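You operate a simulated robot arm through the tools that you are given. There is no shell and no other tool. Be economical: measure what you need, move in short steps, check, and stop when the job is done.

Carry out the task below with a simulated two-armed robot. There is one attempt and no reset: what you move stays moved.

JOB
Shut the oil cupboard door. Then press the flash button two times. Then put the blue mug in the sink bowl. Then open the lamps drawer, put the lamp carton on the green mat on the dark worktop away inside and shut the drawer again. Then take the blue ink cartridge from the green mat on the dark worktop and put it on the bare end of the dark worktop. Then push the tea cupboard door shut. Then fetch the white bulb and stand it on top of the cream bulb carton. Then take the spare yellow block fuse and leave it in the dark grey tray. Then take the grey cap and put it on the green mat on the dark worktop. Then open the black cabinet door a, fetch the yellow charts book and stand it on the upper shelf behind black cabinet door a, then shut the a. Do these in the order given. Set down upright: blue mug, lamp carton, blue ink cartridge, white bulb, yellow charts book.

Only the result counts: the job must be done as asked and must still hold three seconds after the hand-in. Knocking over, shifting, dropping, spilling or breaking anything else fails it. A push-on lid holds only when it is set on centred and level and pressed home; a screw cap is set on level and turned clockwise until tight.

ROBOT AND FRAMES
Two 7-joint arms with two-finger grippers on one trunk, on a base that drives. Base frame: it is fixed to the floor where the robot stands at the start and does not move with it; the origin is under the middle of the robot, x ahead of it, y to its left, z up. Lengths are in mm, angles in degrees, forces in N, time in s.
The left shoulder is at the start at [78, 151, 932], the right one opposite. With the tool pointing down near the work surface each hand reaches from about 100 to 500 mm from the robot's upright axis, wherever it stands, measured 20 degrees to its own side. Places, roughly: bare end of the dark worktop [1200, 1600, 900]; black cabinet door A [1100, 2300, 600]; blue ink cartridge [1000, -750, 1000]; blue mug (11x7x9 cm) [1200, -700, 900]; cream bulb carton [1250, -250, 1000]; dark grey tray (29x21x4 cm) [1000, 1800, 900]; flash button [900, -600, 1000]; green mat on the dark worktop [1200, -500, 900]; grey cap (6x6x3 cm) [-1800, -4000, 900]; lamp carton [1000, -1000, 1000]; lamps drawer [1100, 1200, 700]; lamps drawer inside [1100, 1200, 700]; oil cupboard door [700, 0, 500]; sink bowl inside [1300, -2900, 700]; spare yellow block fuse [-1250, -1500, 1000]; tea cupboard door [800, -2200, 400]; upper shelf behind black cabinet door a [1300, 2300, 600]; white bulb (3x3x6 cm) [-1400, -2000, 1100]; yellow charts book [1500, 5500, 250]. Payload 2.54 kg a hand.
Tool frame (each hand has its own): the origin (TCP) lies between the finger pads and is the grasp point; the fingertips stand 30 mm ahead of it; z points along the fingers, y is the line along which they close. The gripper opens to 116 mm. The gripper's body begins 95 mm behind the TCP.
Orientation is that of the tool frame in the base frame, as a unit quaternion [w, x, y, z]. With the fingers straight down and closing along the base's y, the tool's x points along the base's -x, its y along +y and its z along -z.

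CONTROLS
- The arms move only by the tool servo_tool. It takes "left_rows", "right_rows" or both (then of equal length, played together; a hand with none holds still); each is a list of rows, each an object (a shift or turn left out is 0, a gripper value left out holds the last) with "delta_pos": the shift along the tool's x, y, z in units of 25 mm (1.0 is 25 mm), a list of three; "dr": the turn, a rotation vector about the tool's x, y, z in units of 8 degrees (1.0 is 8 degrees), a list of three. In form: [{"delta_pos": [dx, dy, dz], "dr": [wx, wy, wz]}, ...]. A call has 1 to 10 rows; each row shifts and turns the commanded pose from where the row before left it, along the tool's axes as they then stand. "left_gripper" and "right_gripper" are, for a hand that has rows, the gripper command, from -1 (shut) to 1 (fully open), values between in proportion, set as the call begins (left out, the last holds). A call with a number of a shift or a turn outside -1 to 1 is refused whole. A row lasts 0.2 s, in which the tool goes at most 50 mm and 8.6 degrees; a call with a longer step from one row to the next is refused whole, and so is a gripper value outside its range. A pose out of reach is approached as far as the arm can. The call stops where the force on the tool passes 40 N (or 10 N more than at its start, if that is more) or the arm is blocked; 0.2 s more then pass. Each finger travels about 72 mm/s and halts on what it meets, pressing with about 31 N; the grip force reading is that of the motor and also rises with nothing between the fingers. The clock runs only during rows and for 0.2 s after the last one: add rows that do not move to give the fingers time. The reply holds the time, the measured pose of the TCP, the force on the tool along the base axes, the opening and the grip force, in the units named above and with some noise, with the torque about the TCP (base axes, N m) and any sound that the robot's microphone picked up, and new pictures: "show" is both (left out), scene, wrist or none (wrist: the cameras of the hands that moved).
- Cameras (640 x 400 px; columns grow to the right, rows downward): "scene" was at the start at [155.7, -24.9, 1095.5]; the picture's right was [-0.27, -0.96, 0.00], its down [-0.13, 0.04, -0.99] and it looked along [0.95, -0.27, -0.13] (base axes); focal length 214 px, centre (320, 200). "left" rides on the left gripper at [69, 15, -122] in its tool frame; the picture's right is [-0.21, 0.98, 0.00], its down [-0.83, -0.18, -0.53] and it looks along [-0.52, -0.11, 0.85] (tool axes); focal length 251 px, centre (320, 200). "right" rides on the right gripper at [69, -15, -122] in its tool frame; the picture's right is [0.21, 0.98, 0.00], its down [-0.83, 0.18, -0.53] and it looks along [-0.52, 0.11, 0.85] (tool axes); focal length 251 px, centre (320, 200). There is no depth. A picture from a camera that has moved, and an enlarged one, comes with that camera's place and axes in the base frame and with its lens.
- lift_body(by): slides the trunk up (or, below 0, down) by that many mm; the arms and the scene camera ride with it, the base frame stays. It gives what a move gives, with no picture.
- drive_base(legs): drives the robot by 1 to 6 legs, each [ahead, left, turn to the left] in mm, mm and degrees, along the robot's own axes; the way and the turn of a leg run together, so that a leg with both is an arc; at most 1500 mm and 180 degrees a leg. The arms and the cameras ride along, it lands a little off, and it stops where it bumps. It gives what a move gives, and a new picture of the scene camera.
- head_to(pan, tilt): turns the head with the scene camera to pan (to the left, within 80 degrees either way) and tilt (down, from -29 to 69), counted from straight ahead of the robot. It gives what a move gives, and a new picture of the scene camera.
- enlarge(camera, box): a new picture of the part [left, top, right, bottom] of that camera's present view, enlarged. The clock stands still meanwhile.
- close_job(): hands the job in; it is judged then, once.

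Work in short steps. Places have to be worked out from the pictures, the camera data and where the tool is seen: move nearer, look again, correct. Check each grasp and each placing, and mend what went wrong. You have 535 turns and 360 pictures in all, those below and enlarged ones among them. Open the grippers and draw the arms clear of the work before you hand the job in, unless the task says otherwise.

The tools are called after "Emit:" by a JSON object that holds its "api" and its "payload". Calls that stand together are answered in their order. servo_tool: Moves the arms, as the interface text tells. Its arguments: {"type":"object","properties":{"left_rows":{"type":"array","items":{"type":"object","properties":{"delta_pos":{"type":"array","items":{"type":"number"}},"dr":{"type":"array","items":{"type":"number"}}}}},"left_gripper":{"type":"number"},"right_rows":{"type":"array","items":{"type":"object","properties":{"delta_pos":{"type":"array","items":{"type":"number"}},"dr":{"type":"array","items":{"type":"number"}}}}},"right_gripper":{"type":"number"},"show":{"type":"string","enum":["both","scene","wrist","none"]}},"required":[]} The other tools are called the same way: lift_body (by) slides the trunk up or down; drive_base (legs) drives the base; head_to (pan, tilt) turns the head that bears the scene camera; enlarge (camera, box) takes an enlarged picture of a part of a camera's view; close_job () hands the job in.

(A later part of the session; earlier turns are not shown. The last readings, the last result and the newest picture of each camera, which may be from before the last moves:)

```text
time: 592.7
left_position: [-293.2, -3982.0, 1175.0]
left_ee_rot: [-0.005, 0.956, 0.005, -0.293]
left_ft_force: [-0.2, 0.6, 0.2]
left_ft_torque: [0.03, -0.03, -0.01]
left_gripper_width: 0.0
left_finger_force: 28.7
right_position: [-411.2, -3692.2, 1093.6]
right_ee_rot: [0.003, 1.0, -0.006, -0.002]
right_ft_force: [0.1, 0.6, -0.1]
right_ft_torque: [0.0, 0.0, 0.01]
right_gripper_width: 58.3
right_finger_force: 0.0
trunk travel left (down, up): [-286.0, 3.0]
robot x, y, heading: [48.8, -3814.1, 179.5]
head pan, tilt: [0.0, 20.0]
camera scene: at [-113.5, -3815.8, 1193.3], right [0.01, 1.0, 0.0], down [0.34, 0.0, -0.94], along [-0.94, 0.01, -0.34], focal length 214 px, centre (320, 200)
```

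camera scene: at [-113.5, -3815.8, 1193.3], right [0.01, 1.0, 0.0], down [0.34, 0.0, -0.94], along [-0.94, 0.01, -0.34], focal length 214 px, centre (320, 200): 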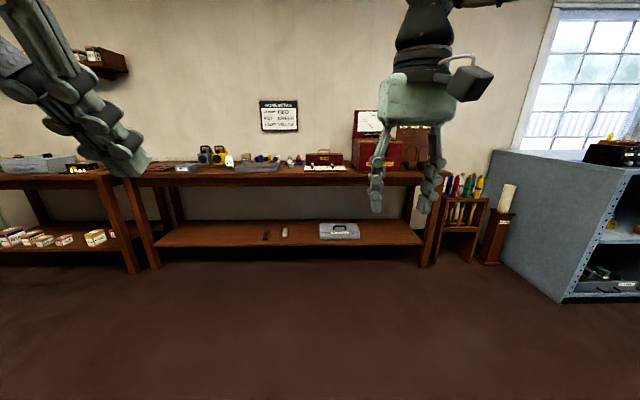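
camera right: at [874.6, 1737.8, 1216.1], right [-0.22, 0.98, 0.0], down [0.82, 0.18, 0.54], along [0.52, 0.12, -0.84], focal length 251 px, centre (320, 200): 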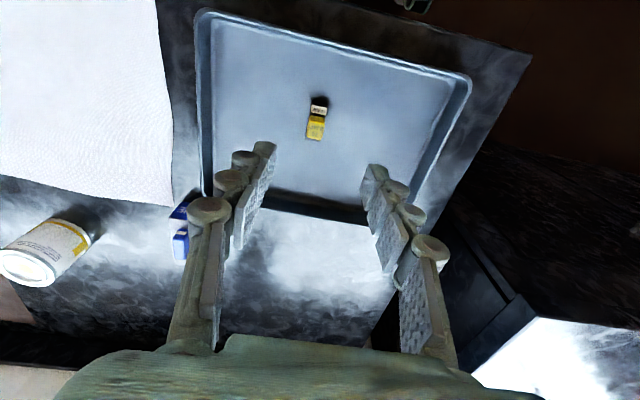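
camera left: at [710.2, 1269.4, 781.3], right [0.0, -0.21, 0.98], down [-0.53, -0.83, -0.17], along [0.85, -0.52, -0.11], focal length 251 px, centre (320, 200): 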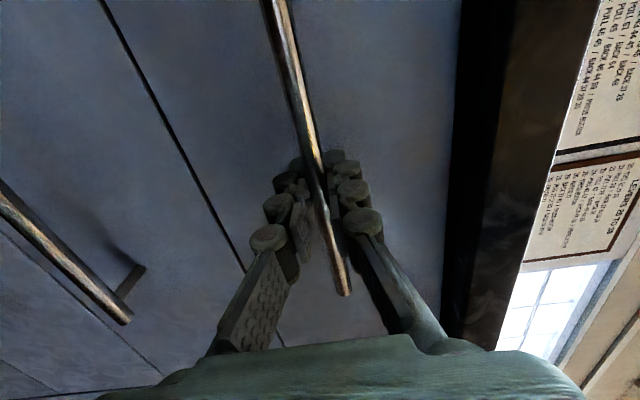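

Drive closer and zoom in on the bench top.

Emit:
{"api": "drive_base", "payload": {"legs": [[800, 60, 0.5]]}}

Emit:
{"api": "enlarge", "payload": {"camera": "scene", "box": [120, 90, 400, 220]}}

```text
time: 597.0
left_position: [-1089.9, -4046.1, 1175.1]
left_ee_rot: [-0.003, 0.956, 0.014, -0.294]
left_ft_force: [-0.2, 0.0, 1.0]
left_ft_torque: [-0.01, -0.01, -0.03]
left_gripper_width: 0.2
left_finger_force: 28.9
right_position: [-1215.6, -3757.8, 1092.8]
right_ee_rot: [0.003, 1.0, 0.004, -0.001]
right_ft_force: [-0.5, -0.2, -0.8]
right_ft_torque: [0.02, -0.03, -0.05]
right_gripper_width: 57.9
right_finger_force: 0.0
trunk travel left (down, up): [-286.0, 3.0]
robot x, y, heading: [-750.2, -3877.3, -179.6]
head pan, tilt: [0.0, 20.0]
camera scene: at [-914.1, -3876.2, 1193.2], right [-0.01, 1.0, 0.0], down [0.34, 0.0, -0.94], along [-0.94, -0.01, -0.34], focal length 214 px, centre (320, 200)
```

scene: 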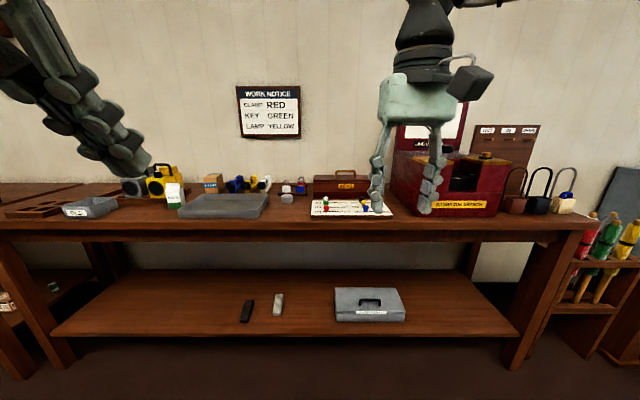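

```text
2.29 times, centred on (260, 155) of scene
camera zoom: at [-914.1, -3876.2, 1193.2], right [-0.01, 1.0, 0.0], down [0.34, 0.0, -0.94], along [-0.94, -0.01, -0.34], focal length 490 px, centre (457, 303)
```

zoom: 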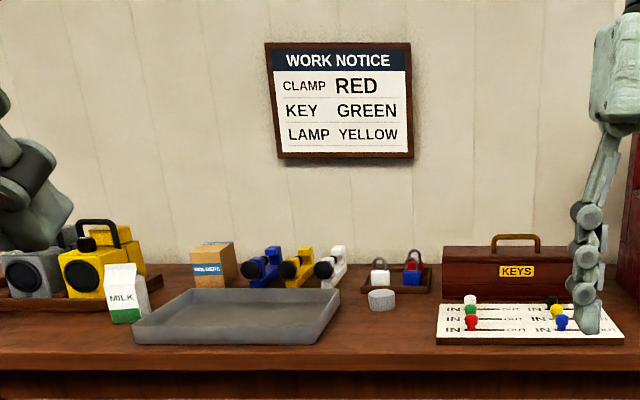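

Grey cap at about (-1797,-4031). Drive nearer, shifting left so the right hand lines up.

Emit:
{"api": "drive_base", "payload": {"legs": [[250, 280, -0.4], [270, 0, 0]]}}

Emit:
{"api": "servo_tool", "payload": {"right_rows": [{"delta_pos": [-0.2, 0, 0]}], "right_gripper": 0.6, "show": "wrist"}}

```text
time: 601.8
left_position: [-1617.4, -4318.0, 1174.0]
left_ee_rot: [-0.003, 0.956, 0.01, -0.293]
left_ft_force: [-0.5, -0.3, 0.4]
left_ft_torque: [0.01, -0.01, -0.01]
left_gripper_width: 0.4
left_finger_force: 28.7
right_position: [-1737.0, -4029.5, 1092.7]
right_ee_rot: [0.001, 1.0, -0.001, -0.001]
right_ft_force: [0.2, -0.5, -0.2]
right_ft_torque: [0.01, -0.02, -0.01]
right_gripper_width: 57.9
right_finger_force: 0.1
trunk travel left (down, up): [-286.0, 3.0]
robot x, y, heading: [-1273.3, -4158.6, 179.9]
head pan, tilt: [0.0, 20.0]
camera scene: at [-1439.0, -4150.4, 1193.2], right [0.0, 1.0, 0.0], down [0.34, 0.0, -0.94], along [-0.94, 0.0, -0.34], focal length 214 px, centre (320, 200)
```

scene: 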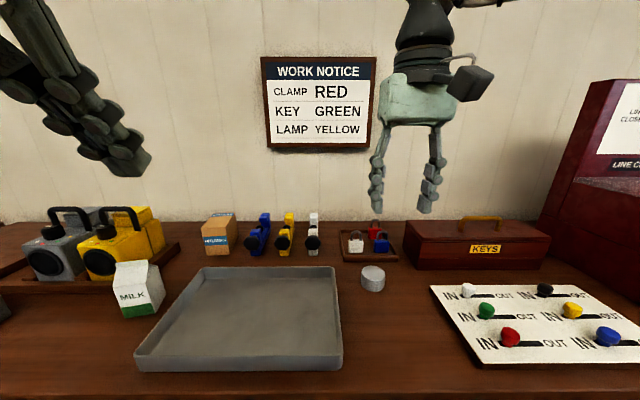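

```text
time: 602.2
left_position: [-1616.1, -4319.2, 1175.5]
left_ee_rot: [-0.004, 0.956, 0.009, -0.293]
left_ft_force: [0.0, 0.4, 0.3]
left_ft_torque: [0.01, 0.03, 0.01]
left_gripper_width: 0.1
left_finger_force: 28.8
right_position: [-1742.0, -4029.4, 1092.1]
right_ee_rot: [0.003, 1.0, -0.002, -0.002]
right_ft_force: [-0.4, -0.2, 0.0]
right_ft_torque: [-0.01, 0.0, -0.01]
right_gripper_width: 92.9
right_finger_force: 0.8
trunk travel left (down, up): [-286.0, 3.0]
robot x, y, heading: [-1278.0, -4149.5, 180.2]
head pan, tilt: [0.0, 20.0]
camera right: at [-1673.3, -4013.9, 1214.8], right [0.21, -0.98, 0.0], down [-0.82, -0.18, 0.54], along [-0.52, -0.12, -0.84], focal length 251 px, centre (320, 200)
```

right: 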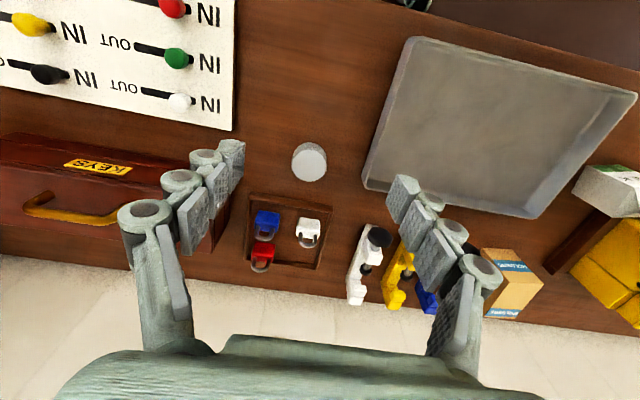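

Cap triangulates to (-1826,-4033), top z≈868. Drive 40 mm closer, move above and descend partway.

Emit:
{"api": "drive_base", "payload": {"legs": [[40, 0, 0]]}}

Emit:
{"api": "servo_tool", "payload": {"right_rows": [{"delta_pos": [-0.5, 0.1, 1]}, {"delta_pos": [-0.5, 0.1, 1]}, {"delta_pos": [-0.5, 0, 1]}, {"delta_pos": [-0.2, 0, 1]}, {"delta_pos": [0, 0, 1]}], "show": "wrist"}}

```text
time: 603.1
left_position: [-1656.0, -4319.1, 1173.5]
left_ee_rot: [-0.004, 0.956, 0.01, -0.293]
left_ft_force: [-0.6, 0.4, -0.5]
left_ft_torque: [-0.03, -0.05, -0.01]
left_gripper_width: 0.3
left_finger_force: 28.0
right_position: [-1782.0, -4029.6, 1092.6]
right_ee_rot: [0.002, 1.0, -0.002, 0.0]
right_ft_force: [-0.3, -0.6, -1.0]
right_ft_torque: [0.0, -0.05, 0.0]
right_gripper_width: 92.9
right_finger_force: 0.1
trunk travel left (down, up): [-286.0, 3.0]
robot x, y, heading: [-1317.6, -4152.7, 179.7]
head pan, tilt: [0.0, 20.0]
camera scene: at [-1479.2, -4150.4, 1193.1], right [0.0, 1.0, 0.0], down [0.34, 0.0, -0.94], along [-0.94, 0.0, -0.34], focal length 214 px, centre (320, 200)
```

scene: 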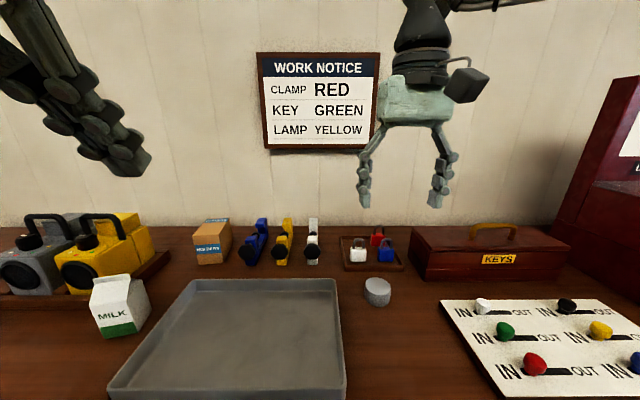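

```text
time: 604.3
left_position: [-1655.8, -4317.8, 1175.0]
left_ee_rot: [-0.004, 0.956, 0.009, -0.294]
left_ft_force: [-1.1, 0.3, -0.8]
left_ft_torque: [0.01, -0.02, 0.0]
left_gripper_width: 0.1
left_finger_force: 28.5
right_position: [-1825.4, -4034.3, 967.0]
right_ee_rot: [0.002, 1.0, -0.001, -0.002]
right_ft_force: [-0.5, -0.5, 0.7]
right_ft_torque: [0.01, -0.04, 0.02]
right_gripper_width: 92.6
right_finger_force: 0.1
trunk travel left (down, up): [-286.0, 3.0]
robot x, y, heading: [-1313.6, -4148.6, 179.8]
head pan, tilt: [0.0, 20.0]
camera right: at [-1756.4, -4019.7, 1089.5], right [0.21, -0.98, 0.0], down [-0.83, -0.18, 0.54], along [-0.52, -0.12, -0.84], focal length 251 px, centre (320, 200)
```

right: 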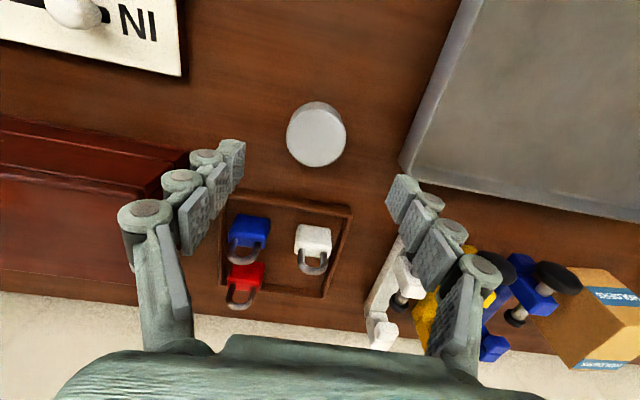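

Aligned. Descend to TCP z≈877 and close.

Emit:
{"api": "servo_tool", "payload": {"right_rows": [{"delta_pos": [-0.16, 0, 0.9]}, {"delta_pos": [0, 0, 0.9]}, {"delta_pos": [0, 0, 0.9]}, {"delta_pos": [0, 0, 0.9]}], "show": "none"}}

Emit:
{"api": "servo_tool", "payload": {"right_rows": [{}, {}, {}, {}], "right_gripper": -1, "show": "wrist"}}

```text
time: 605.3
left_position: [-1655.9, -4318.9, 1174.5]
left_ee_rot: [-0.004, 0.956, 0.009, -0.294]
left_ft_force: [-0.2, -0.5, 0.3]
left_ft_torque: [0.0, 0.03, -0.01]
left_gripper_width: 0.0
left_finger_force: 28.7
right_position: [-1828.8, -4035.3, 874.4]
right_ee_rot: [0.002, 1.0, -0.002, -0.002]
right_ft_force: [0.2, -0.4, -0.1]
right_ft_torque: [0.01, 0.0, -0.01]
right_gripper_width: 92.5
right_finger_force: 0.0
trunk travel left (down, up): [-286.0, 3.0]
robot x, y, heading: [-1314.6, -4154.4, 180.1]
head pan, tilt: [0.0, 20.0]
```

```text
time: 606.4
left_position: [-1653.9, -4318.7, 1174.8]
left_ee_rot: [-0.005, 0.956, 0.008, -0.294]
left_ft_force: [-0.1, -0.7, 0.2]
left_ft_torque: [0.01, 0.01, 0.02]
left_gripper_width: 0.1
left_finger_force: 29.0
right_position: [-1829.7, -4033.3, 879.3]
right_ee_rot: [0.002, 1.0, -0.003, -0.005]
right_ft_force: [5.6, 3.8, 13.4]
right_ft_torque: [0.48, -0.3, -0.1]
right_gripper_width: 50.6
right_finger_force: 31.3
trunk travel left (down, up): [-286.0, 3.0]
robot x, y, heading: [-1318.1, -4149.7, 179.9]
head pan, tilt: [0.0, 20.0]
stopped in row 4 (right hand): the force on the tool passed its limit at 41 N (the readings are from after the stop); the commanded pose is now the measured one
camera right: at [-1759.6, -4018.3, 1001.3], right [0.21, -0.98, 0.0], down [-0.82, -0.18, 0.54], along [-0.53, -0.11, -0.84], focal length 251 px, centre (320, 200)
```

right: 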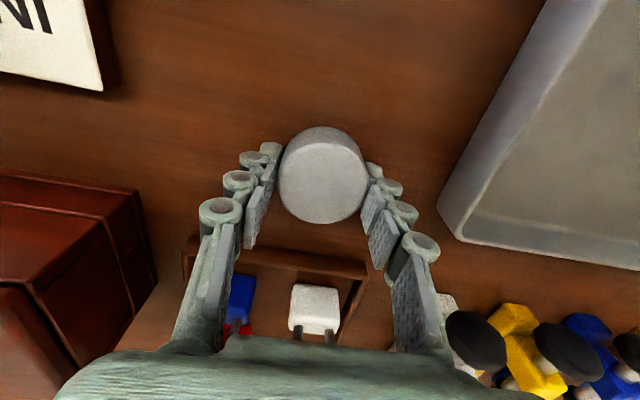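

Cap gripped (50.6 mm). Lift and pull back.

Emit:
{"api": "servo_tool", "payload": {"right_rows": [{"delta_pos": [0, 0, -0.6]}, {"delta_pos": [0, 0, -1]}, {"delta_pos": [0, 0, -1]}, {"delta_pos": [0, 0, -1]}, {"delta_pos": [0, 0, -1]}, {"delta_pos": [0, 0, -1]}, {"delta_pos": [0, 0, -1]}, {"delta_pos": [1, 0, -1]}, {"delta_pos": [1, 0, -1]}, {"delta_pos": [1, 0, 0]}], "show": "wrist"}}

Emit:
{"api": "drive_base", "payload": {"legs": [[-1250, 0, 0], [0, 0, -90], [1400, 0, 0], [1350, 0, 0]]}}

```text
time: 608.6
left_position: [-1655.8, -4318.3, 1175.8]
left_ee_rot: [-0.003, 0.956, 0.009, -0.294]
left_ft_force: [0.8, -0.2, -0.5]
left_ft_torque: [-0.01, -0.02, -0.03]
left_gripper_width: 0.0
left_finger_force: 29.0
right_position: [-1753.4, -4032.8, 1092.2]
right_ee_rot: [0.002, 1.0, -0.003, -0.004]
right_ft_force: [0.9, 0.3, -0.3]
right_ft_torque: [0.02, 0.01, 0.0]
right_gripper_width: 50.3
right_finger_force: 31.0
trunk travel left (down, up): [-286.0, 3.0]
robot x, y, heading: [-1314.3, -4149.4, 179.9]
head pan, tilt: [0.0, 20.0]
camera right: at [-1684.0, -4017.4, 1215.3], right [0.21, -0.98, 0.0], down [-0.82, -0.18, 0.54], along [-0.53, -0.11, -0.84], focal length 251 px, centre (320, 200)
```

right: 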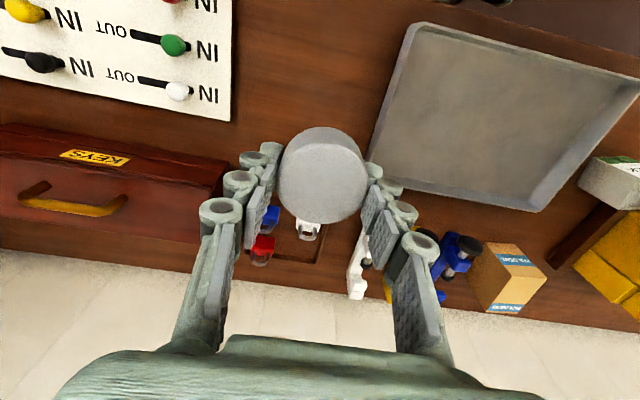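

```text
time: 632.3
left_position: [-110.2, -948.2, 1175.8]
left_ee_rot: [0.215, -0.665, 0.687, 0.199]
left_ft_force: [0.2, 0.5, 0.1]
left_ft_torque: [-0.01, -0.01, 0.01]
left_gripper_width: 0.3
left_finger_force: 28.7
right_position: [179.0, -862.9, 1093.4]
right_ee_rot: [0.001, -0.687, 0.726, 0.004]
right_ft_force: [-0.1, -0.1, -1.8]
right_ft_torque: [-0.02, 0.03, -0.02]
right_gripper_width: 49.6
right_finger_force: 31.2
trunk travel left (down, up): [-286.0, 3.0]
robot x, y, heading: [33.1, -1294.3, 87.0]
head pan, tilt: [0.0, 20.0]
camera scene: at [46.2, -1134.2, 1193.3], right [1.0, -0.05, 0.0], down [-0.02, -0.34, -0.94], along [0.05, 0.94, -0.34], focal length 214 px, centre (320, 200)
```

scene: 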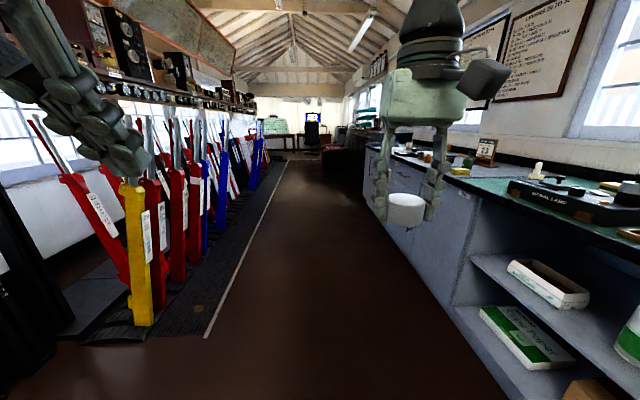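

Drive on to y≈-720, turn to face the mat and approach; the freed area around (980,-865) is clear.

Emit:
{"api": "drive_base", "payload": {"legs": [[560, 0, 0], [0, 0, -87], [440, 0, 0]]}}

Emit:
{"api": "head_to", "payload": {"pan": 0, "tilt": 30}}

```text
time: 641.6
left_position: [853.5, -592.2, 1175.8]
left_ee_rot: [0.293, -0.003, 0.956, -0.006]
left_ft_force: [0.5, -0.9, -0.4]
left_ft_torque: [0.02, 0.02, -0.04]
left_gripper_width: 0.0
left_finger_force: 28.4
right_position: [948.2, -877.5, 1092.4]
right_ee_rot: [0.005, 0.01, 1.0, 0.002]
right_ft_force: [1.0, 0.8, -0.4]
right_ft_torque: [0.0, 0.0, 0.02]
right_gripper_width: 49.5
right_finger_force: 31.0
trunk travel left (down, up): [-286.0, 3.0]
robot x, y, heading: [509.5, -756.8, -0.7]
head pan, tilt: [0.0, 20.0]
camera scene: at [670.7, -756.4, 1193.2], right [-0.01, -1.0, 0.0], down [-0.34, 0.0, -0.94], along [0.94, -0.01, -0.34], focal length 214 px, centre (320, 200)
```

scene: 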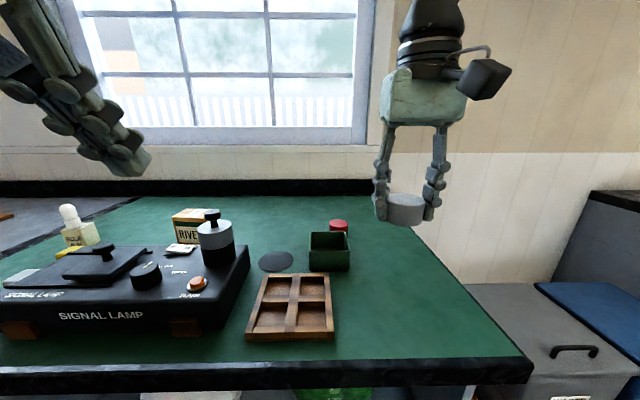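

```text
time: 642.3
left_position: [852.1, -591.2, 1175.3]
left_ee_rot: [0.294, -0.004, 0.956, -0.006]
left_ft_force: [-0.1, 0.6, -0.3]
left_ft_torque: [0.0, 0.01, -0.02]
left_gripper_width: 0.0
left_finger_force: 28.9
right_position: [947.3, -877.8, 1093.2]
right_ee_rot: [0.004, 0.008, 1.0, 0.002]
right_ft_force: [0.5, 0.0, -0.1]
right_ft_torque: [-0.02, 0.0, 0.0]
right_gripper_width: 49.9
right_finger_force: 31.1
trunk travel left (down, up): [-286.0, 3.0]
robot x, y, heading: [513.1, -757.4, -0.5]
head pan, tilt: [0.0, 30.0]
camera scene: at [667.5, -756.3, 1177.3], right [-0.01, -1.0, 0.0], down [-0.5, 0.01, -0.87], along [0.87, -0.01, -0.5], focal length 214 px, centre (320, 200)
```

scene: 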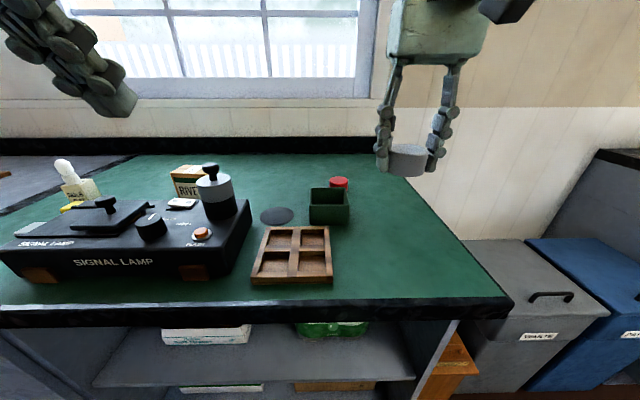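

Bulb still stands. The area below the hand at (947,-878) is clear mat; descend.

Emit:
{"api": "servo_tool", "payload": {"right_rows": [{"delta_pos": [0, 0, 1]}, {"delta_pos": [0, 0, 1]}, {"delta_pos": [0, 0, 1]}, {"delta_pos": [0, 0, 1]}, {"delta_pos": [0, 0, 1]}, {"delta_pos": [0, 0, 0.4]}], "show": "wrist"}}

Emit:
{"api": "servo_tool", "payload": {"right_rows": [{"delta_pos": [0, 0, 0.2]}, {"delta_pos": [0, 0, 0.2]}, {"delta_pos": [0, 0, 0.15]}], "show": "none"}}

```text
time: 643.7
left_position: [852.4, -591.5, 1174.5]
left_ee_rot: [0.294, -0.003, 0.956, -0.005]
left_ft_force: [0.0, -0.2, -0.2]
left_ft_torque: [-0.01, -0.02, 0.0]
left_gripper_width: 0.1
left_finger_force: 28.9
right_position: [947.6, -877.3, 957.9]
right_ee_rot: [0.006, 0.008, 1.0, 0.002]
right_ft_force: [0.0, -0.3, -0.3]
right_ft_torque: [-0.01, 0.0, -0.01]
right_gripper_width: 49.7
right_finger_force: 31.2
trunk travel left (down, up): [-286.0, 3.0]
robot x, y, heading: [509.2, -756.9, -0.8]
head pan, tilt: [0.0, 30.0]
camera right: at [876.7, -892.1, 1080.6], right [-0.2, 0.98, 0.0], down [0.82, 0.17, 0.54], along [0.53, 0.11, -0.84], focal length 251 px, centre (320, 200)
```

right: 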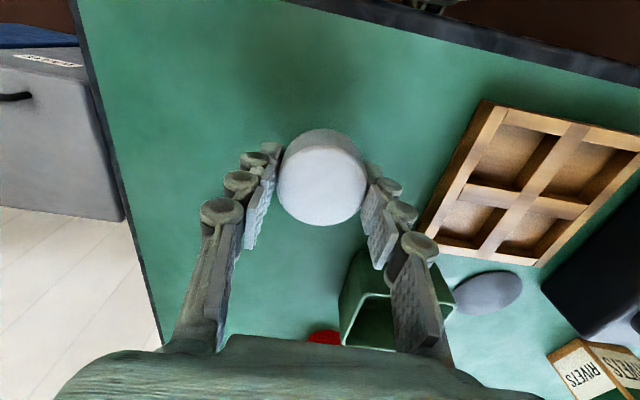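

```text
time: 644.5
left_position: [852.7, -592.2, 1174.4]
left_ee_rot: [0.294, -0.003, 0.956, -0.006]
left_ft_force: [-0.1, -0.6, -0.4]
left_ft_torque: [0.0, 0.02, 0.0]
left_gripper_width: 0.2
left_finger_force: 28.7
right_position: [947.9, -877.3, 944.4]
right_ee_rot: [0.004, 0.009, 1.0, 0.003]
right_ft_force: [0.8, -0.5, -1.0]
right_ft_torque: [0.0, -0.01, -0.01]
right_gripper_width: 49.7
right_finger_force: 31.6
trunk travel left (down, up): [-286.0, 3.0]
robot x, y, heading: [510.8, -753.5, -0.8]
head pan, tilt: [0.0, 30.0]
```

Emit:
{"api": "servo_tool", "payload": {"right_rows": [{"delta_pos": [0, 0, 0.15]}, {"delta_pos": [0, 0, 0.15]}], "show": "none"}}

Emit:
{"api": "servo_tool", "payload": {"right_rows": [{"delta_pos": [0, 0, 0.1]}, {"delta_pos": [0, 0, 0.1]}], "show": "none"}}

```text
time: 645.1
left_position: [852.6, -591.5, 1174.8]
left_ee_rot: [0.293, -0.004, 0.956, -0.006]
left_ft_force: [-0.2, -0.6, 0.3]
left_ft_torque: [0.01, 0.02, 0.01]
left_gripper_width: 0.1
left_finger_force: 28.6
right_position: [950.3, -877.2, 936.7]
right_ee_rot: [0.004, 0.009, 1.0, 0.002]
right_ft_force: [0.3, -0.4, -0.2]
right_ft_torque: [0.02, 0.03, 0.0]
right_gripper_width: 49.7
right_finger_force: 31.0
trunk travel left (down, up): [-286.0, 3.0]
robot x, y, heading: [512.7, -752.9, -0.8]
head pan, tilt: [0.0, 30.0]
```

```text
time: 645.7
left_position: [851.7, -590.4, 1175.5]
left_ee_rot: [0.293, -0.004, 0.956, -0.005]
left_ft_force: [-0.6, -0.2, -0.1]
left_ft_torque: [0.0, 0.01, 0.0]
left_gripper_width: 0.0
left_finger_force: 29.2
right_position: [948.6, -877.9, 932.8]
right_ee_rot: [0.004, 0.009, 1.0, 0.002]
right_ft_force: [-0.2, 0.1, -0.2]
right_ft_torque: [0.03, 0.01, -0.02]
right_gripper_width: 49.7
right_finger_force: 30.8
trunk travel left (down, up): [-286.0, 3.0]
robot x, y, heading: [507.1, -750.7, -0.7]
head pan, tilt: [0.0, 30.0]
```

Emit:
{"api": "servo_tool", "payload": {"right_rows": [{"delta_pos": [0, 0, 0.1]}, {"delta_pos": [0, 0, 0.1]}], "show": "none"}}

Emit:
{"api": "servo_tool", "payload": {"right_rows": [{"delta_pos": [0, 0, 0.1]}, {"delta_pos": [0, 0, 0.1]}], "show": "none"}}

```text
time: 646.3
left_position: [852.3, -592.4, 1176.9]
left_ee_rot: [0.294, -0.004, 0.956, -0.005]
left_ft_force: [0.1, 0.1, -0.6]
left_ft_torque: [0.01, 0.0, 0.02]
left_gripper_width: 0.0
left_finger_force: 28.7
right_position: [950.3, -876.8, 930.0]
right_ee_rot: [0.007, 0.009, 1.0, 0.002]
right_ft_force: [1.7, -4.9, 21.4]
right_ft_torque: [-0.67, 0.24, 0.08]
right_gripper_width: 50.0
right_finger_force: 31.5
trunk travel left (down, up): [-286.0, 3.0]
robot x, y, heading: [510.3, -754.4, -0.7]
head pan, tilt: [0.0, 30.0]
```

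```text
time: 646.8
left_position: [851.1, -592.6, 1176.6]
left_ee_rot: [0.295, -0.003, 0.956, -0.007]
left_ft_force: [0.4, -0.6, -1.1]
left_ft_torque: [-0.01, -0.03, 0.0]
left_gripper_width: 0.0
left_finger_force: 28.3
right_position: [949.5, -876.6, 929.2]
right_ee_rot: [0.01, 0.01, 1.0, 0.001]
right_ft_force: [-6.8, -2.9, 18.3]
right_ft_torque: [-0.5, 0.5, -0.14]
right_gripper_width: 50.0
right_finger_force: 31.2
trunk travel left (down, up): [-286.0, 3.0]
robot x, y, heading: [506.1, -755.2, -0.9]
head pan, tilt: [0.0, 30.0]
stopped in row 2 (right hand): the force on the tool passed its limit at 43 N (the readings are from after the stop); the commanded pose is now the measured one
```

Contact made. Relieve slightly, open wide enough, and lift.

Emit:
{"api": "servo_tool", "payload": {"right_rows": [{"delta_pos": [0, 0, -0.1]}, {}], "show": "none"}}

Emit:
{"api": "servo_tool", "payload": {"right_rows": [{}, {}, {}, {"delta_pos": [0, 0, -0.6]}, {"delta_pos": [0, 0, -1]}, {"delta_pos": [0, 0, -1]}, {"delta_pos": [0, 0, -1]}, {"delta_pos": [0, 0, -1]}, {"delta_pos": [0, 0, -1]}, {"delta_pos": [1, 0, -1]}], "right_gripper": 0.5, "show": "both"}}

```text
time: 647.4
left_position: [851.8, -591.5, 1174.9]
left_ee_rot: [0.294, -0.004, 0.956, -0.006]
left_ft_force: [-0.3, -0.1, 1.1]
left_ft_torque: [-0.02, 0.03, -0.03]
left_gripper_width: 0.0
left_finger_force: 28.5
right_position: [950.2, -877.3, 929.5]
right_ee_rot: [0.008, 0.008, 1.0, 0.001]
right_ft_force: [-0.2, 0.1, 0.7]
right_ft_torque: [-0.02, 0.01, 0.0]
right_gripper_width: 49.7
right_finger_force: 30.7
trunk travel left (down, up): [-286.0, 3.0]
robot x, y, heading: [510.0, -757.8, -0.8]
head pan, tilt: [0.0, 30.0]
```

```text
time: 649.6
left_position: [852.1, -591.8, 1175.6]
left_ee_rot: [0.294, -0.004, 0.956, -0.006]
left_ft_force: [1.0, 0.0, 0.3]
left_ft_torque: [0.02, 0.01, 0.03]
left_gripper_width: 0.0
left_finger_force: 28.5
right_position: [922.3, -876.3, 1095.6]
right_ee_rot: [0.008, 0.009, 1.0, 0.003]
right_ft_force: [-0.2, 0.4, 0.1]
right_ft_torque: [-0.02, 0.01, 0.04]
right_gripper_width: 86.9
right_finger_force: 0.0
trunk travel left (down, up): [-286.0, 3.0]
robot x, y, heading: [510.5, -754.0, -0.8]
head pan, tilt: [0.0, 30.0]
camera scene: at [666.8, -756.4, 1177.4], right [-0.01, -1.0, 0.0], down [-0.5, 0.01, -0.87], along [0.87, -0.01, -0.5], focal length 214 px, centre (320, 200)
camera right: at [850.9, -890.7, 1218.0], right [-0.2, 0.98, 0.0], down [0.82, 0.17, 0.55], along [0.54, 0.11, -0.84], focal length 251 px, centre (320, 200)
```

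scene: 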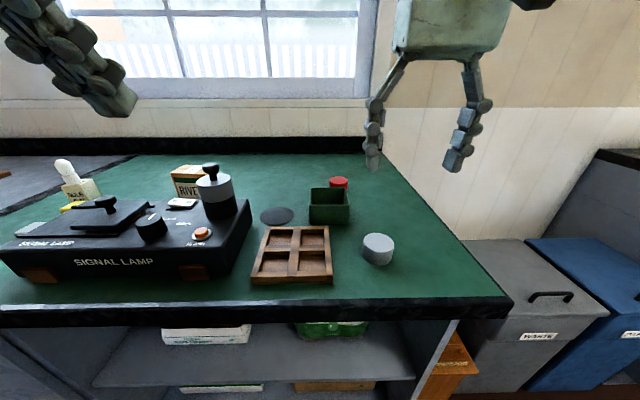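
right: 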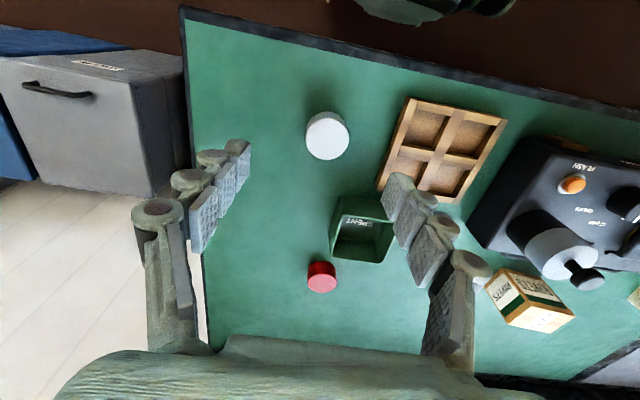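

The grey cap sits on the mat. Last task: black cabinet door A. Drive there.

Emit:
{"api": "drive_base", "payload": {"legs": [[-480, 0, 0.7], [0, 0, 90], [1400, 0, 0], [1450, 0, 0], [0, 0, -90]]}}

Emit:
{"api": "head_to", "payload": {"pan": 0, "tilt": 35}}

```text
time: 673.9
left_position: [102.7, 2267.1, 1175.9]
left_ee_rot: [0.294, -0.046, 0.955, 0.008]
left_ft_force: [-0.5, 1.3, 0.2]
left_ft_torque: [-0.03, -0.01, 0.0]
left_gripper_width: 0.0
left_finger_force: 28.1
right_position: [199.2, 1990.0, 1095.6]
right_ee_rot: [0.009, -0.036, 0.999, 0.002]
right_ft_force: [-0.3, -0.5, -1.6]
right_ft_torque: [0.01, -0.02, 0.02]
right_gripper_width: 86.9
right_finger_force: 0.0
trunk travel left (down, up): [-286.0, 3.0]
robot x, y, heading: [-224.1, 2075.2, 4.3]
head pan, tilt: [0.0, 30.0]
camera scene: at [-66.4, 2086.5, 1177.2], right [0.07, -1.0, 0.0], down [-0.5, -0.04, -0.87], along [0.86, 0.06, -0.5], focal length 214 px, centre (320, 200)
```

scene: 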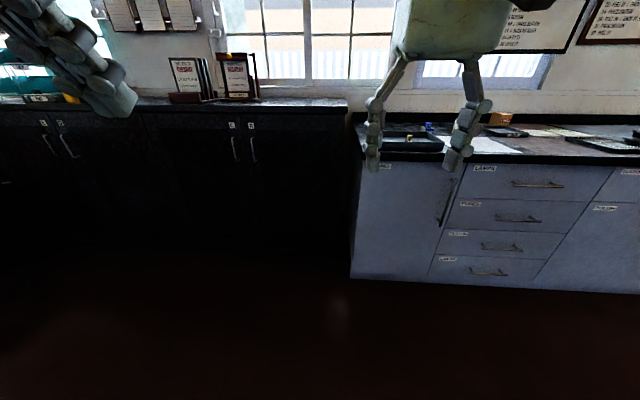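

```text
time: 674.5
left_position: [103.9, 2266.7, 1174.6]
left_ee_rot: [0.293, -0.047, 0.955, 0.008]
left_ft_force: [-0.3, -0.5, -0.1]
left_ft_torque: [0.02, 0.02, 0.01]
left_gripper_width: 0.1
left_finger_force: 28.5
right_position: [199.3, 1989.2, 1095.2]
right_ee_rot: [0.008, -0.036, 0.999, 0.002]
right_ft_force: [-0.4, -0.2, 0.4]
right_ft_torque: [0.0, -0.05, 0.0]
right_gripper_width: 86.8
right_finger_force: 0.0
trunk travel left (down, up): [-286.0, 3.0]
robot x, y, heading: [-224.1, 2073.4, 4.2]
head pan, tilt: [0.0, 35.0]
camera scene: at [-68.8, 2086.4, 1169.5], right [0.07, -1.0, 0.0], down [-0.57, -0.04, -0.82], along [0.82, 0.06, -0.57], focal length 214 px, centre (320, 200)
```

scene: 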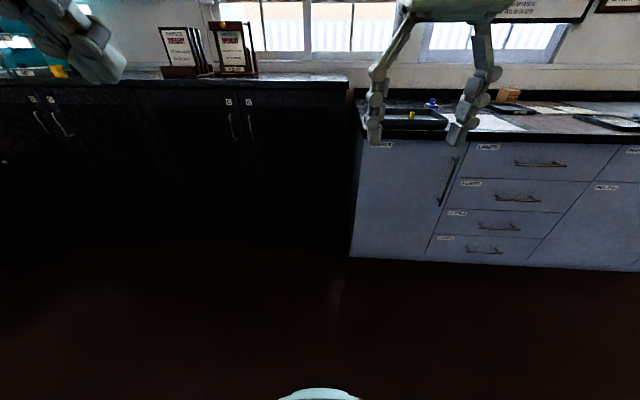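

Emit:
{"api": "enlarge", "payload": {"camera": "scene", "box": [0, 70, 360, 260]}}

Emit:
{"api": "enlarge", "payload": {"camera": "scene", "box": [200, 80, 290, 150]}}

```text
1.78 times, centred on (180, 165) of scene
camera zoom: at [-68.8, 2086.4, 1169.5], right [0.07, -1.0, 0.0], down [-0.57, -0.04, -0.82], along [0.82, 0.06, -0.57], focal length 381 px, centre (569, 262)
```

zoom: 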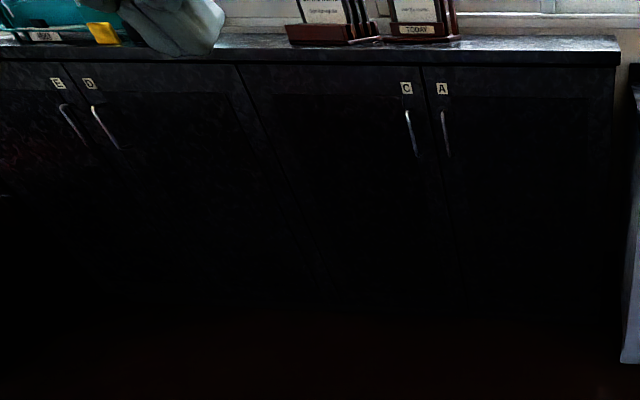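

```text
5.71 times, centred on (245, 115) of scene
camera zoom: at [-68.8, 2086.4, 1169.5], right [0.07, -1.0, 0.0], down [-0.57, -0.04, -0.82], along [0.82, 0.06, -0.57], focal length 1226 px, centre (749, 686)
```

zoom: 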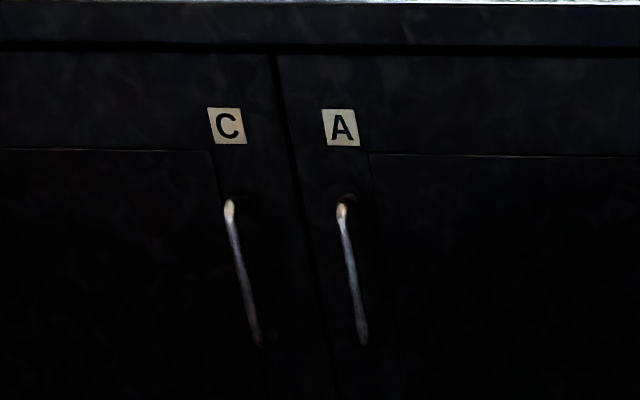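

Door A: handle on its left edge at about (1045,2533), z 770–900, hinge at right (~y 2050), face x≈1078. I retract the right hand, pitch the left hand to horizontal and approach.

Emit:
{"api": "drive_base", "payload": {"legs": [[0, 0, -4.2], [300, 330, 0]]}}

Emit:
{"api": "servo_tool", "payload": {"left_rows": [{"delta_pos": [-0.4, 1, 0.9]}, {"delta_pos": [-0.4, 1, 0.9]}, {"delta_pos": [-0.4, 1, 0.9]}, {"dr": [0, -1, 0]}, {"dr": [0, -1, 0]}, {"dr": [0, -1, 0]}, {"dr": [0, -1, 0]}, {"dr": [0, -1, 0]}, {"dr": [0, -1, 0]}, {"dr": [0, -1, 0]}], "right_rows": [{"delta_pos": [1, 0, 0]}, {"delta_pos": [1, 0, 0]}, {"delta_pos": [1, 0, 0]}, {"delta_pos": [1, 0, -1]}, {"delta_pos": [1, 0, -1]}, {"delta_pos": [1, 0, -1]}, {"delta_pos": [1, 0, -1]}, {}, {}, {}], "show": "scene"}}

```text
time: 678.7
left_position: [415.2, 2567.4, 1175.3]
left_ee_rot: [0.293, -0.01, 0.956, -0.004]
left_ft_force: [0.2, 0.7, -0.3]
left_ft_torque: [0.0, 0.0, 0.01]
left_gripper_width: 0.0
left_finger_force: 28.6
right_position: [489.9, 2282.6, 1095.4]
right_ee_rot: [0.008, 0.001, 1.0, 0.0]
right_ft_force: [1.0, 0.0, -0.2]
right_ft_torque: [-0.02, 0.0, -0.02]
right_gripper_width: 87.0
right_finger_force: 0.1
trunk travel left (down, up): [-286.0, 3.0]
robot x, y, heading: [73.8, 2399.7, 0.3]
head pan, tilt: [0.0, 35.0]
camera scene: at [229.6, 2400.0, 1169.4], right [0.0, -1.0, 0.0], down [-0.57, 0.0, -0.82], along [0.82, 0.0, -0.57], focal length 214 px, centre (320, 200)
```

scene: 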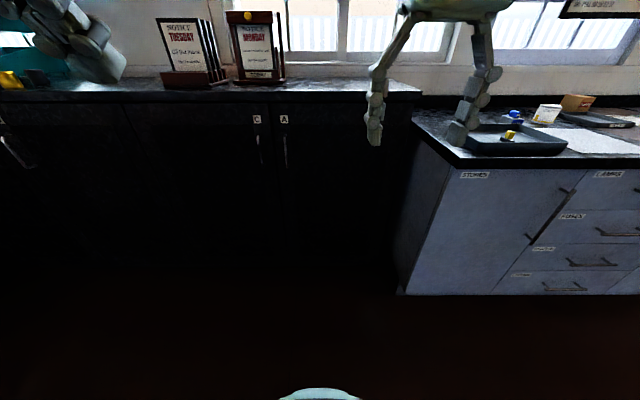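

```text
time: 679.9
left_position: [477.2, 2643.0, 1133.8]
left_ee_rot: [0.398, -0.011, 0.917, -0.003]
left_ft_force: [0.5, -0.1, -0.3]
left_ft_torque: [-0.02, 0.0, -0.01]
left_gripper_width: 0.0
left_finger_force: 28.8
right_position: [380.7, 2283.0, 1129.3]
right_ee_rot: [0.008, 0.002, 1.0, 0.0]
right_ft_force: [6.7, 1.4, -12.9]
right_ft_torque: [-0.05, -0.39, -0.1]
right_gripper_width: 86.9
right_finger_force: 0.0
trunk travel left (down, up): [-286.0, 3.0]
robot x, y, heading: [73.0, 2405.5, -0.1]
head pan, tilt: [0.0, 35.0]
stopped in row 5 (right hand): the force on the tool passed its limit at 66 N (the readings are from after the stop); the commanded pose is now the measured one
camera scene: at [230.9, 2398.1, 1172.7], right [-0.02, -1.0, 0.0], down [-0.54, 0.01, -0.84], along [0.84, -0.02, -0.54], focal length 214 px, centre (320, 200)
```

scene: 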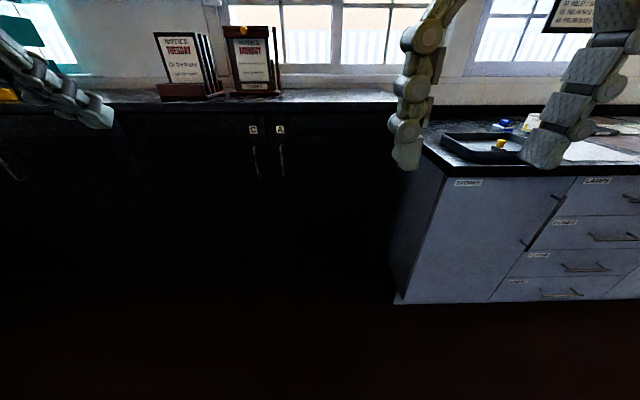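

The right gripper brushed the head; move it outward to the right and down, then continue.

Emit:
{"api": "servo_tool", "payload": {"right_rows": [{"delta_pos": [-0.5, -0.5, 0.5]}, {"delta_pos": [-0.3, -1, 0.5]}, {"delta_pos": [0, -1, 0]}, {"delta_pos": [0.5, -1, 0]}, {"delta_pos": [1, -1, 0]}, {"delta_pos": [1, 0, 0]}, {"delta_pos": [1, 0, 0]}], "left_rows": [{"dr": [0, -1, 0]}, {"dr": [0, -1, 0]}, {"dr": [0, -1, 0]}, {"dr": [0, -1, 0]}, {"dr": [0, -1, 0]}, {"dr": [0, -0.4, 0]}, {}], "show": "none"}}

Emit:
{"api": "lift_body", "payload": {"by": -200}}

```text
time: 681.5
left_position: [547.5, 2662.1, 1239.9]
left_ee_rot: [0.709, -0.012, 0.706, 0.001]
left_ft_force: [-0.1, 0.6, -0.3]
left_ft_torque: [-0.04, 0.01, 0.0]
left_gripper_width: 0.0
left_finger_force: 28.7
left hand out of reach, approached as far as the arm can: row 2, 3, 4, 5, 6
right_position: [313.5, 2169.4, 1105.3]
right_ee_rot: [0.009, 0.002, 1.0, 0.002]
right_ft_force: [0.7, 0.0, 0.2]
right_ft_torque: [-0.01, -0.01, -0.01]
right_gripper_width: 87.1
right_finger_force: 0.1
trunk travel left (down, up): [-286.0, 3.0]
robot x, y, heading: [73.2, 2401.5, 0.1]
head pan, tilt: [0.0, 35.0]
```

```text
time: 683.6
left_position: [548.8, 2662.0, 1041.4]
left_ee_rot: [0.708, -0.011, 0.706, 0.001]
left_ft_force: [-0.3, 0.5, 0.8]
left_ft_torque: [0.0, -0.02, 0.0]
left_gripper_width: 0.0
left_finger_force: 28.0
right_position: [314.7, 2168.9, 907.3]
right_ee_rot: [0.009, 0.002, 1.0, 0.001]
right_ft_force: [0.3, 0.3, -0.2]
right_ft_torque: [-0.03, 0.0, 0.02]
right_gripper_width: 87.0
right_finger_force: 0.0
trunk travel left (down, up): [-86.0, 203.0]
robot x, y, heading: [75.2, 2395.1, -0.2]
head pan, tilt: [0.0, 35.0]
```

Left hand is horizontal. Lower it to the handle's height and look with the wrist camera.

Emit:
{"api": "servo_tool", "payload": {"left_rows": [{"delta_pos": [1, -0.55, 0]}, {"delta_pos": [1, -0.55, 0]}, {"delta_pos": [1, -0.55, 0]}, {"delta_pos": [1, -0.55, 0]}, {"delta_pos": [1, -0.55, 0]}, {"delta_pos": [1, -0.55, 0]}, {"delta_pos": [1, -0.55, 0]}, {"delta_pos": [1, -0.55, 0]}], "left_gripper": 0.4, "show": "both"}}

```text
time: 685.4
left_position: [624.2, 2546.7, 902.2]
left_ee_rot: [0.709, -0.011, 0.705, 0.0]
left_ft_force: [-1.4, 0.0, -0.4]
left_ft_torque: [0.02, 0.05, -0.13]
left_gripper_width: 81.0
left_finger_force: 0.0
left hand out of reach, approached as far as the arm can: row 1, 2, 3, 4, 5, 6, 7
right_position: [312.8, 2168.5, 905.6]
right_ee_rot: [0.009, 0.001, 1.0, 0.001]
right_ft_force: [-0.4, 0.7, -0.5]
right_ft_torque: [-0.04, -0.04, 0.04]
right_gripper_width: 87.0
right_finger_force: 0.1
trunk travel left (down, up): [-86.0, 203.0]
robot x, y, heading: [73.7, 2400.2, 0.1]
head pan, tilt: [0.0, 35.0]
camera scene: at [228.8, 2399.7, 969.6], right [0.0, -1.0, 0.0], down [-0.57, 0.0, -0.82], along [0.82, 0.0, -0.57], focal length 214 px, centre (320, 200)
camera left: at [504.0, 2558.0, 830.9], right [-0.02, 0.98, 0.2], down [-0.54, -0.17, 0.83], along [0.84, -0.09, 0.53], focal length 251 px, centre (320, 200)
```

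scene: 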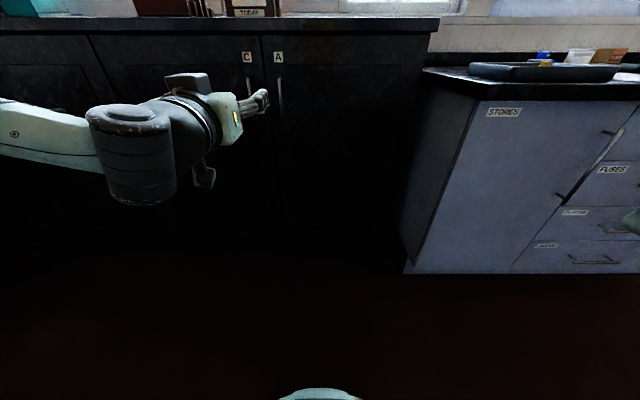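
left: 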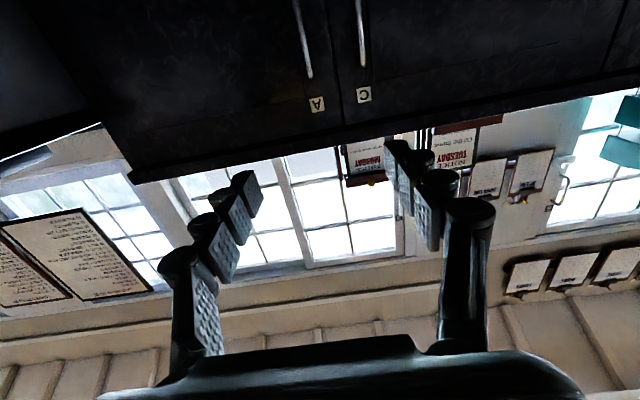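

Handle A is at about y=2535, z 770–890, x≈1055. Lower the trunk 70 mm, correct y, and drive forward.

Emit:
{"api": "lift_body", "payload": {"by": -70}}

Emit:
{"api": "drive_base", "payload": {"legs": [[320, -12, 0]]}}

Emit:
{"api": "servo_tool", "payload": {"left_rows": [{}], "show": "wrist"}}

```text
time: 686.5
left_position: [625.1, 2546.9, 829.4]
left_ee_rot: [0.708, -0.011, 0.706, 0.001]
left_ft_force: [-0.7, -0.6, 0.3]
left_ft_torque: [0.02, 0.01, 0.0]
left_gripper_width: 81.1
left_finger_force: 0.0
right_position: [313.6, 2169.3, 836.5]
right_ee_rot: [0.009, 0.002, 1.0, 0.001]
right_ft_force: [0.5, 0.1, 0.9]
right_ft_torque: [-0.02, 0.02, 0.01]
right_gripper_width: 86.8
right_finger_force: 0.1
trunk travel left (down, up): [-16.0, 273.0]
robot x, y, heading: [75.3, 2396.8, -0.2]
head pan, tilt: [0.0, 35.0]
```

```text
time: 688.6
left_position: [937.5, 2527.1, 828.3]
left_ee_rot: [0.708, -0.009, 0.706, -0.002]
left_ft_force: [0.2, -0.9, 0.8]
left_ft_torque: [0.01, -0.03, 0.01]
left_gripper_width: 81.2
left_finger_force: 0.1
right_position: [623.2, 2154.0, 835.6]
right_ee_rot: [0.009, 0.007, 1.0, 0.001]
right_ft_force: [-0.4, 0.7, 0.6]
right_ft_torque: [0.01, 0.01, 0.0]
right_gripper_width: 87.1
right_finger_force: 0.0
trunk travel left (down, up): [-16.0, 273.0]
robot x, y, heading: [387.5, 2384.1, -0.7]
head pan, tilt: [0.0, 35.0]
camera scene: at [541.1, 2385.2, 899.4], right [-0.01, -1.0, 0.0], down [-0.57, 0.0, -0.82], along [0.82, -0.01, -0.57], focal length 214 px, centre (320, 200)
```

scene: 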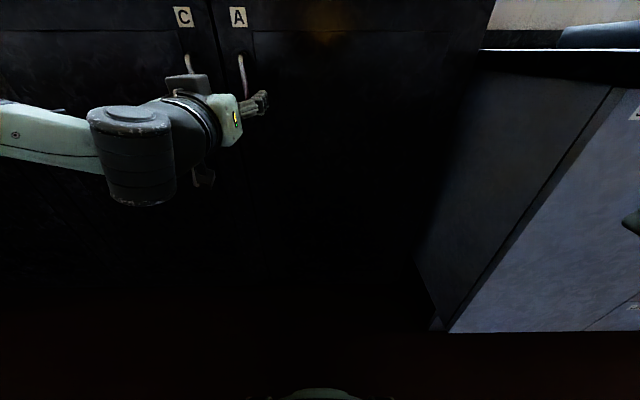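

```text
time: 689.0
left_position: [936.8, 2529.5, 828.5]
left_ee_rot: [0.708, -0.008, 0.707, -0.002]
left_ft_force: [-0.2, -0.5, -0.7]
left_ft_torque: [0.01, 0.01, 0.0]
left_gripper_width: 81.3
left_finger_force: 0.1
right_position: [622.0, 2153.5, 834.8]
right_ee_rot: [0.009, 0.006, 1.0, 0.001]
right_ft_force: [-0.7, -0.2, -0.2]
right_ft_torque: [0.02, -0.01, -0.02]
right_gripper_width: 87.3
right_finger_force: 0.0
trunk travel left (down, up): [-16.0, 273.0]
robot x, y, heading: [386.4, 2386.9, -0.4]
head pan, tilt: [0.0, 35.0]
camera left: at [817.4, 2542.3, 759.0], right [-0.01, 0.98, 0.2], down [-0.53, -0.18, 0.83], along [0.85, -0.1, 0.52], focal length 251 px, centre (320, 200)
```

left: 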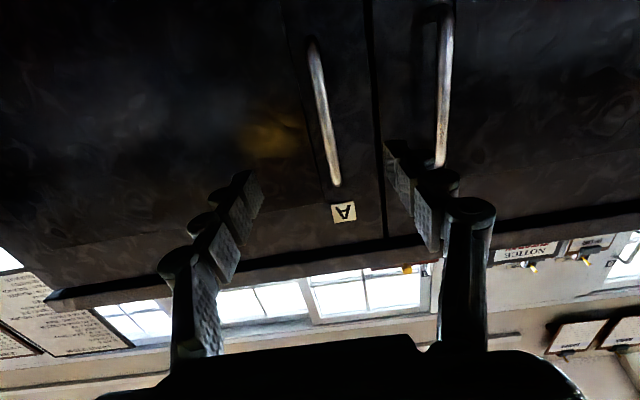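

Handle A at y≈2537; handle C is close, so narrow the opening to 50 mm. Then advance.

Emit:
{"api": "servo_tool", "payload": {"left_rows": [{"delta_pos": [0, 0.3, 0]}, {}], "left_gripper": -0.14, "show": "none"}}

Emit:
{"api": "drive_base", "payload": {"legs": [[80, 0, 0.4]]}}

Emit:
{"api": "servo_tool", "payload": {"left_rows": [{}], "show": "wrist"}}

```text
time: 689.6
left_position: [939.0, 2534.5, 829.1]
left_ee_rot: [0.708, -0.008, 0.707, -0.001]
left_ft_force: [0.6, -0.3, 0.4]
left_ft_torque: [-0.01, 0.01, 0.02]
left_gripper_width: 49.8
left_finger_force: 0.0
right_position: [623.3, 2154.4, 837.1]
right_ee_rot: [0.008, 0.006, 1.0, 0.001]
right_ft_force: [0.0, 0.0, 0.1]
right_ft_torque: [0.01, 0.01, 0.01]
right_gripper_width: 86.8
right_finger_force: 0.1
trunk travel left (down, up): [-16.0, 273.0]
robot x, y, heading: [386.7, 2386.9, -0.2]
head pan, tilt: [0.0, 35.0]
```

```text
time: 690.7
left_position: [1018.6, 2539.4, 828.9]
left_ee_rot: [0.708, -0.012, 0.706, 0.001]
left_ft_force: [-0.5, -0.2, 0.4]
left_ft_torque: [0.03, 0.0, -0.02]
left_gripper_width: 49.7
left_finger_force: 0.1
right_position: [703.7, 2155.4, 835.9]
right_ee_rot: [0.009, 0.002, 1.0, 0.002]
right_ft_force: [-0.1, 0.1, 0.5]
right_ft_torque: [-0.05, -0.01, -0.03]
right_gripper_width: 87.1
right_finger_force: 0.0
trunk travel left (down, up): [-16.0, 273.0]
robot x, y, heading: [461.3, 2387.0, -0.1]
head pan, tilt: [0.0, 35.0]
camera scene: at [619.8, 2386.3, 899.4], right [0.0, -1.0, 0.0], down [-0.57, 0.0, -0.82], along [0.82, 0.0, -0.57], focal length 214 px, centre (320, 200)
```

scene: 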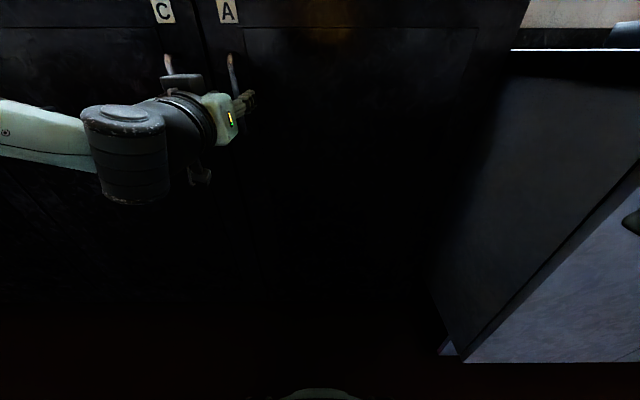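

```text
time: 691.1
left_position: [1016.5, 2538.2, 828.5]
left_ee_rot: [0.708, -0.012, 0.706, 0.001]
left_ft_force: [0.2, 0.3, -0.5]
left_ft_torque: [-0.02, -0.01, 0.02]
left_gripper_width: 49.9
left_finger_force: 0.1
right_position: [703.7, 2155.9, 836.1]
right_ee_rot: [0.009, 0.002, 1.0, 0.0]
right_ft_force: [0.2, 0.5, 0.3]
right_ft_torque: [-0.01, -0.02, 0.01]
right_gripper_width: 87.2
right_finger_force: 0.1
trunk travel left (down, up): [-16.0, 273.0]
robot x, y, heading: [466.5, 2385.0, -0.1]
head pan, tilt: [0.0, 35.0]
camera left: at [896.6, 2552.1, 759.3], right [-0.02, 0.98, 0.2], down [-0.53, -0.18, 0.83], along [0.85, -0.09, 0.52], focal length 251 px, centre (320, 200)
```

left: 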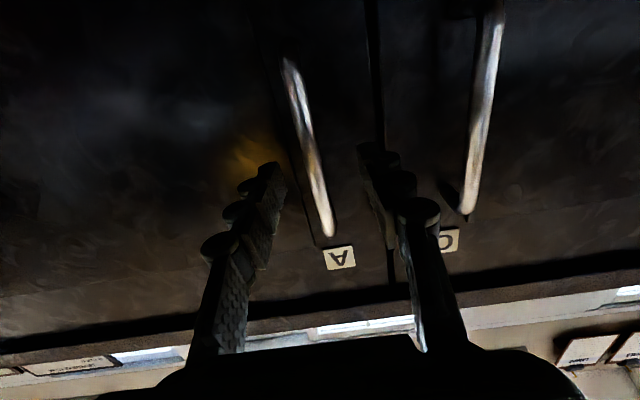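

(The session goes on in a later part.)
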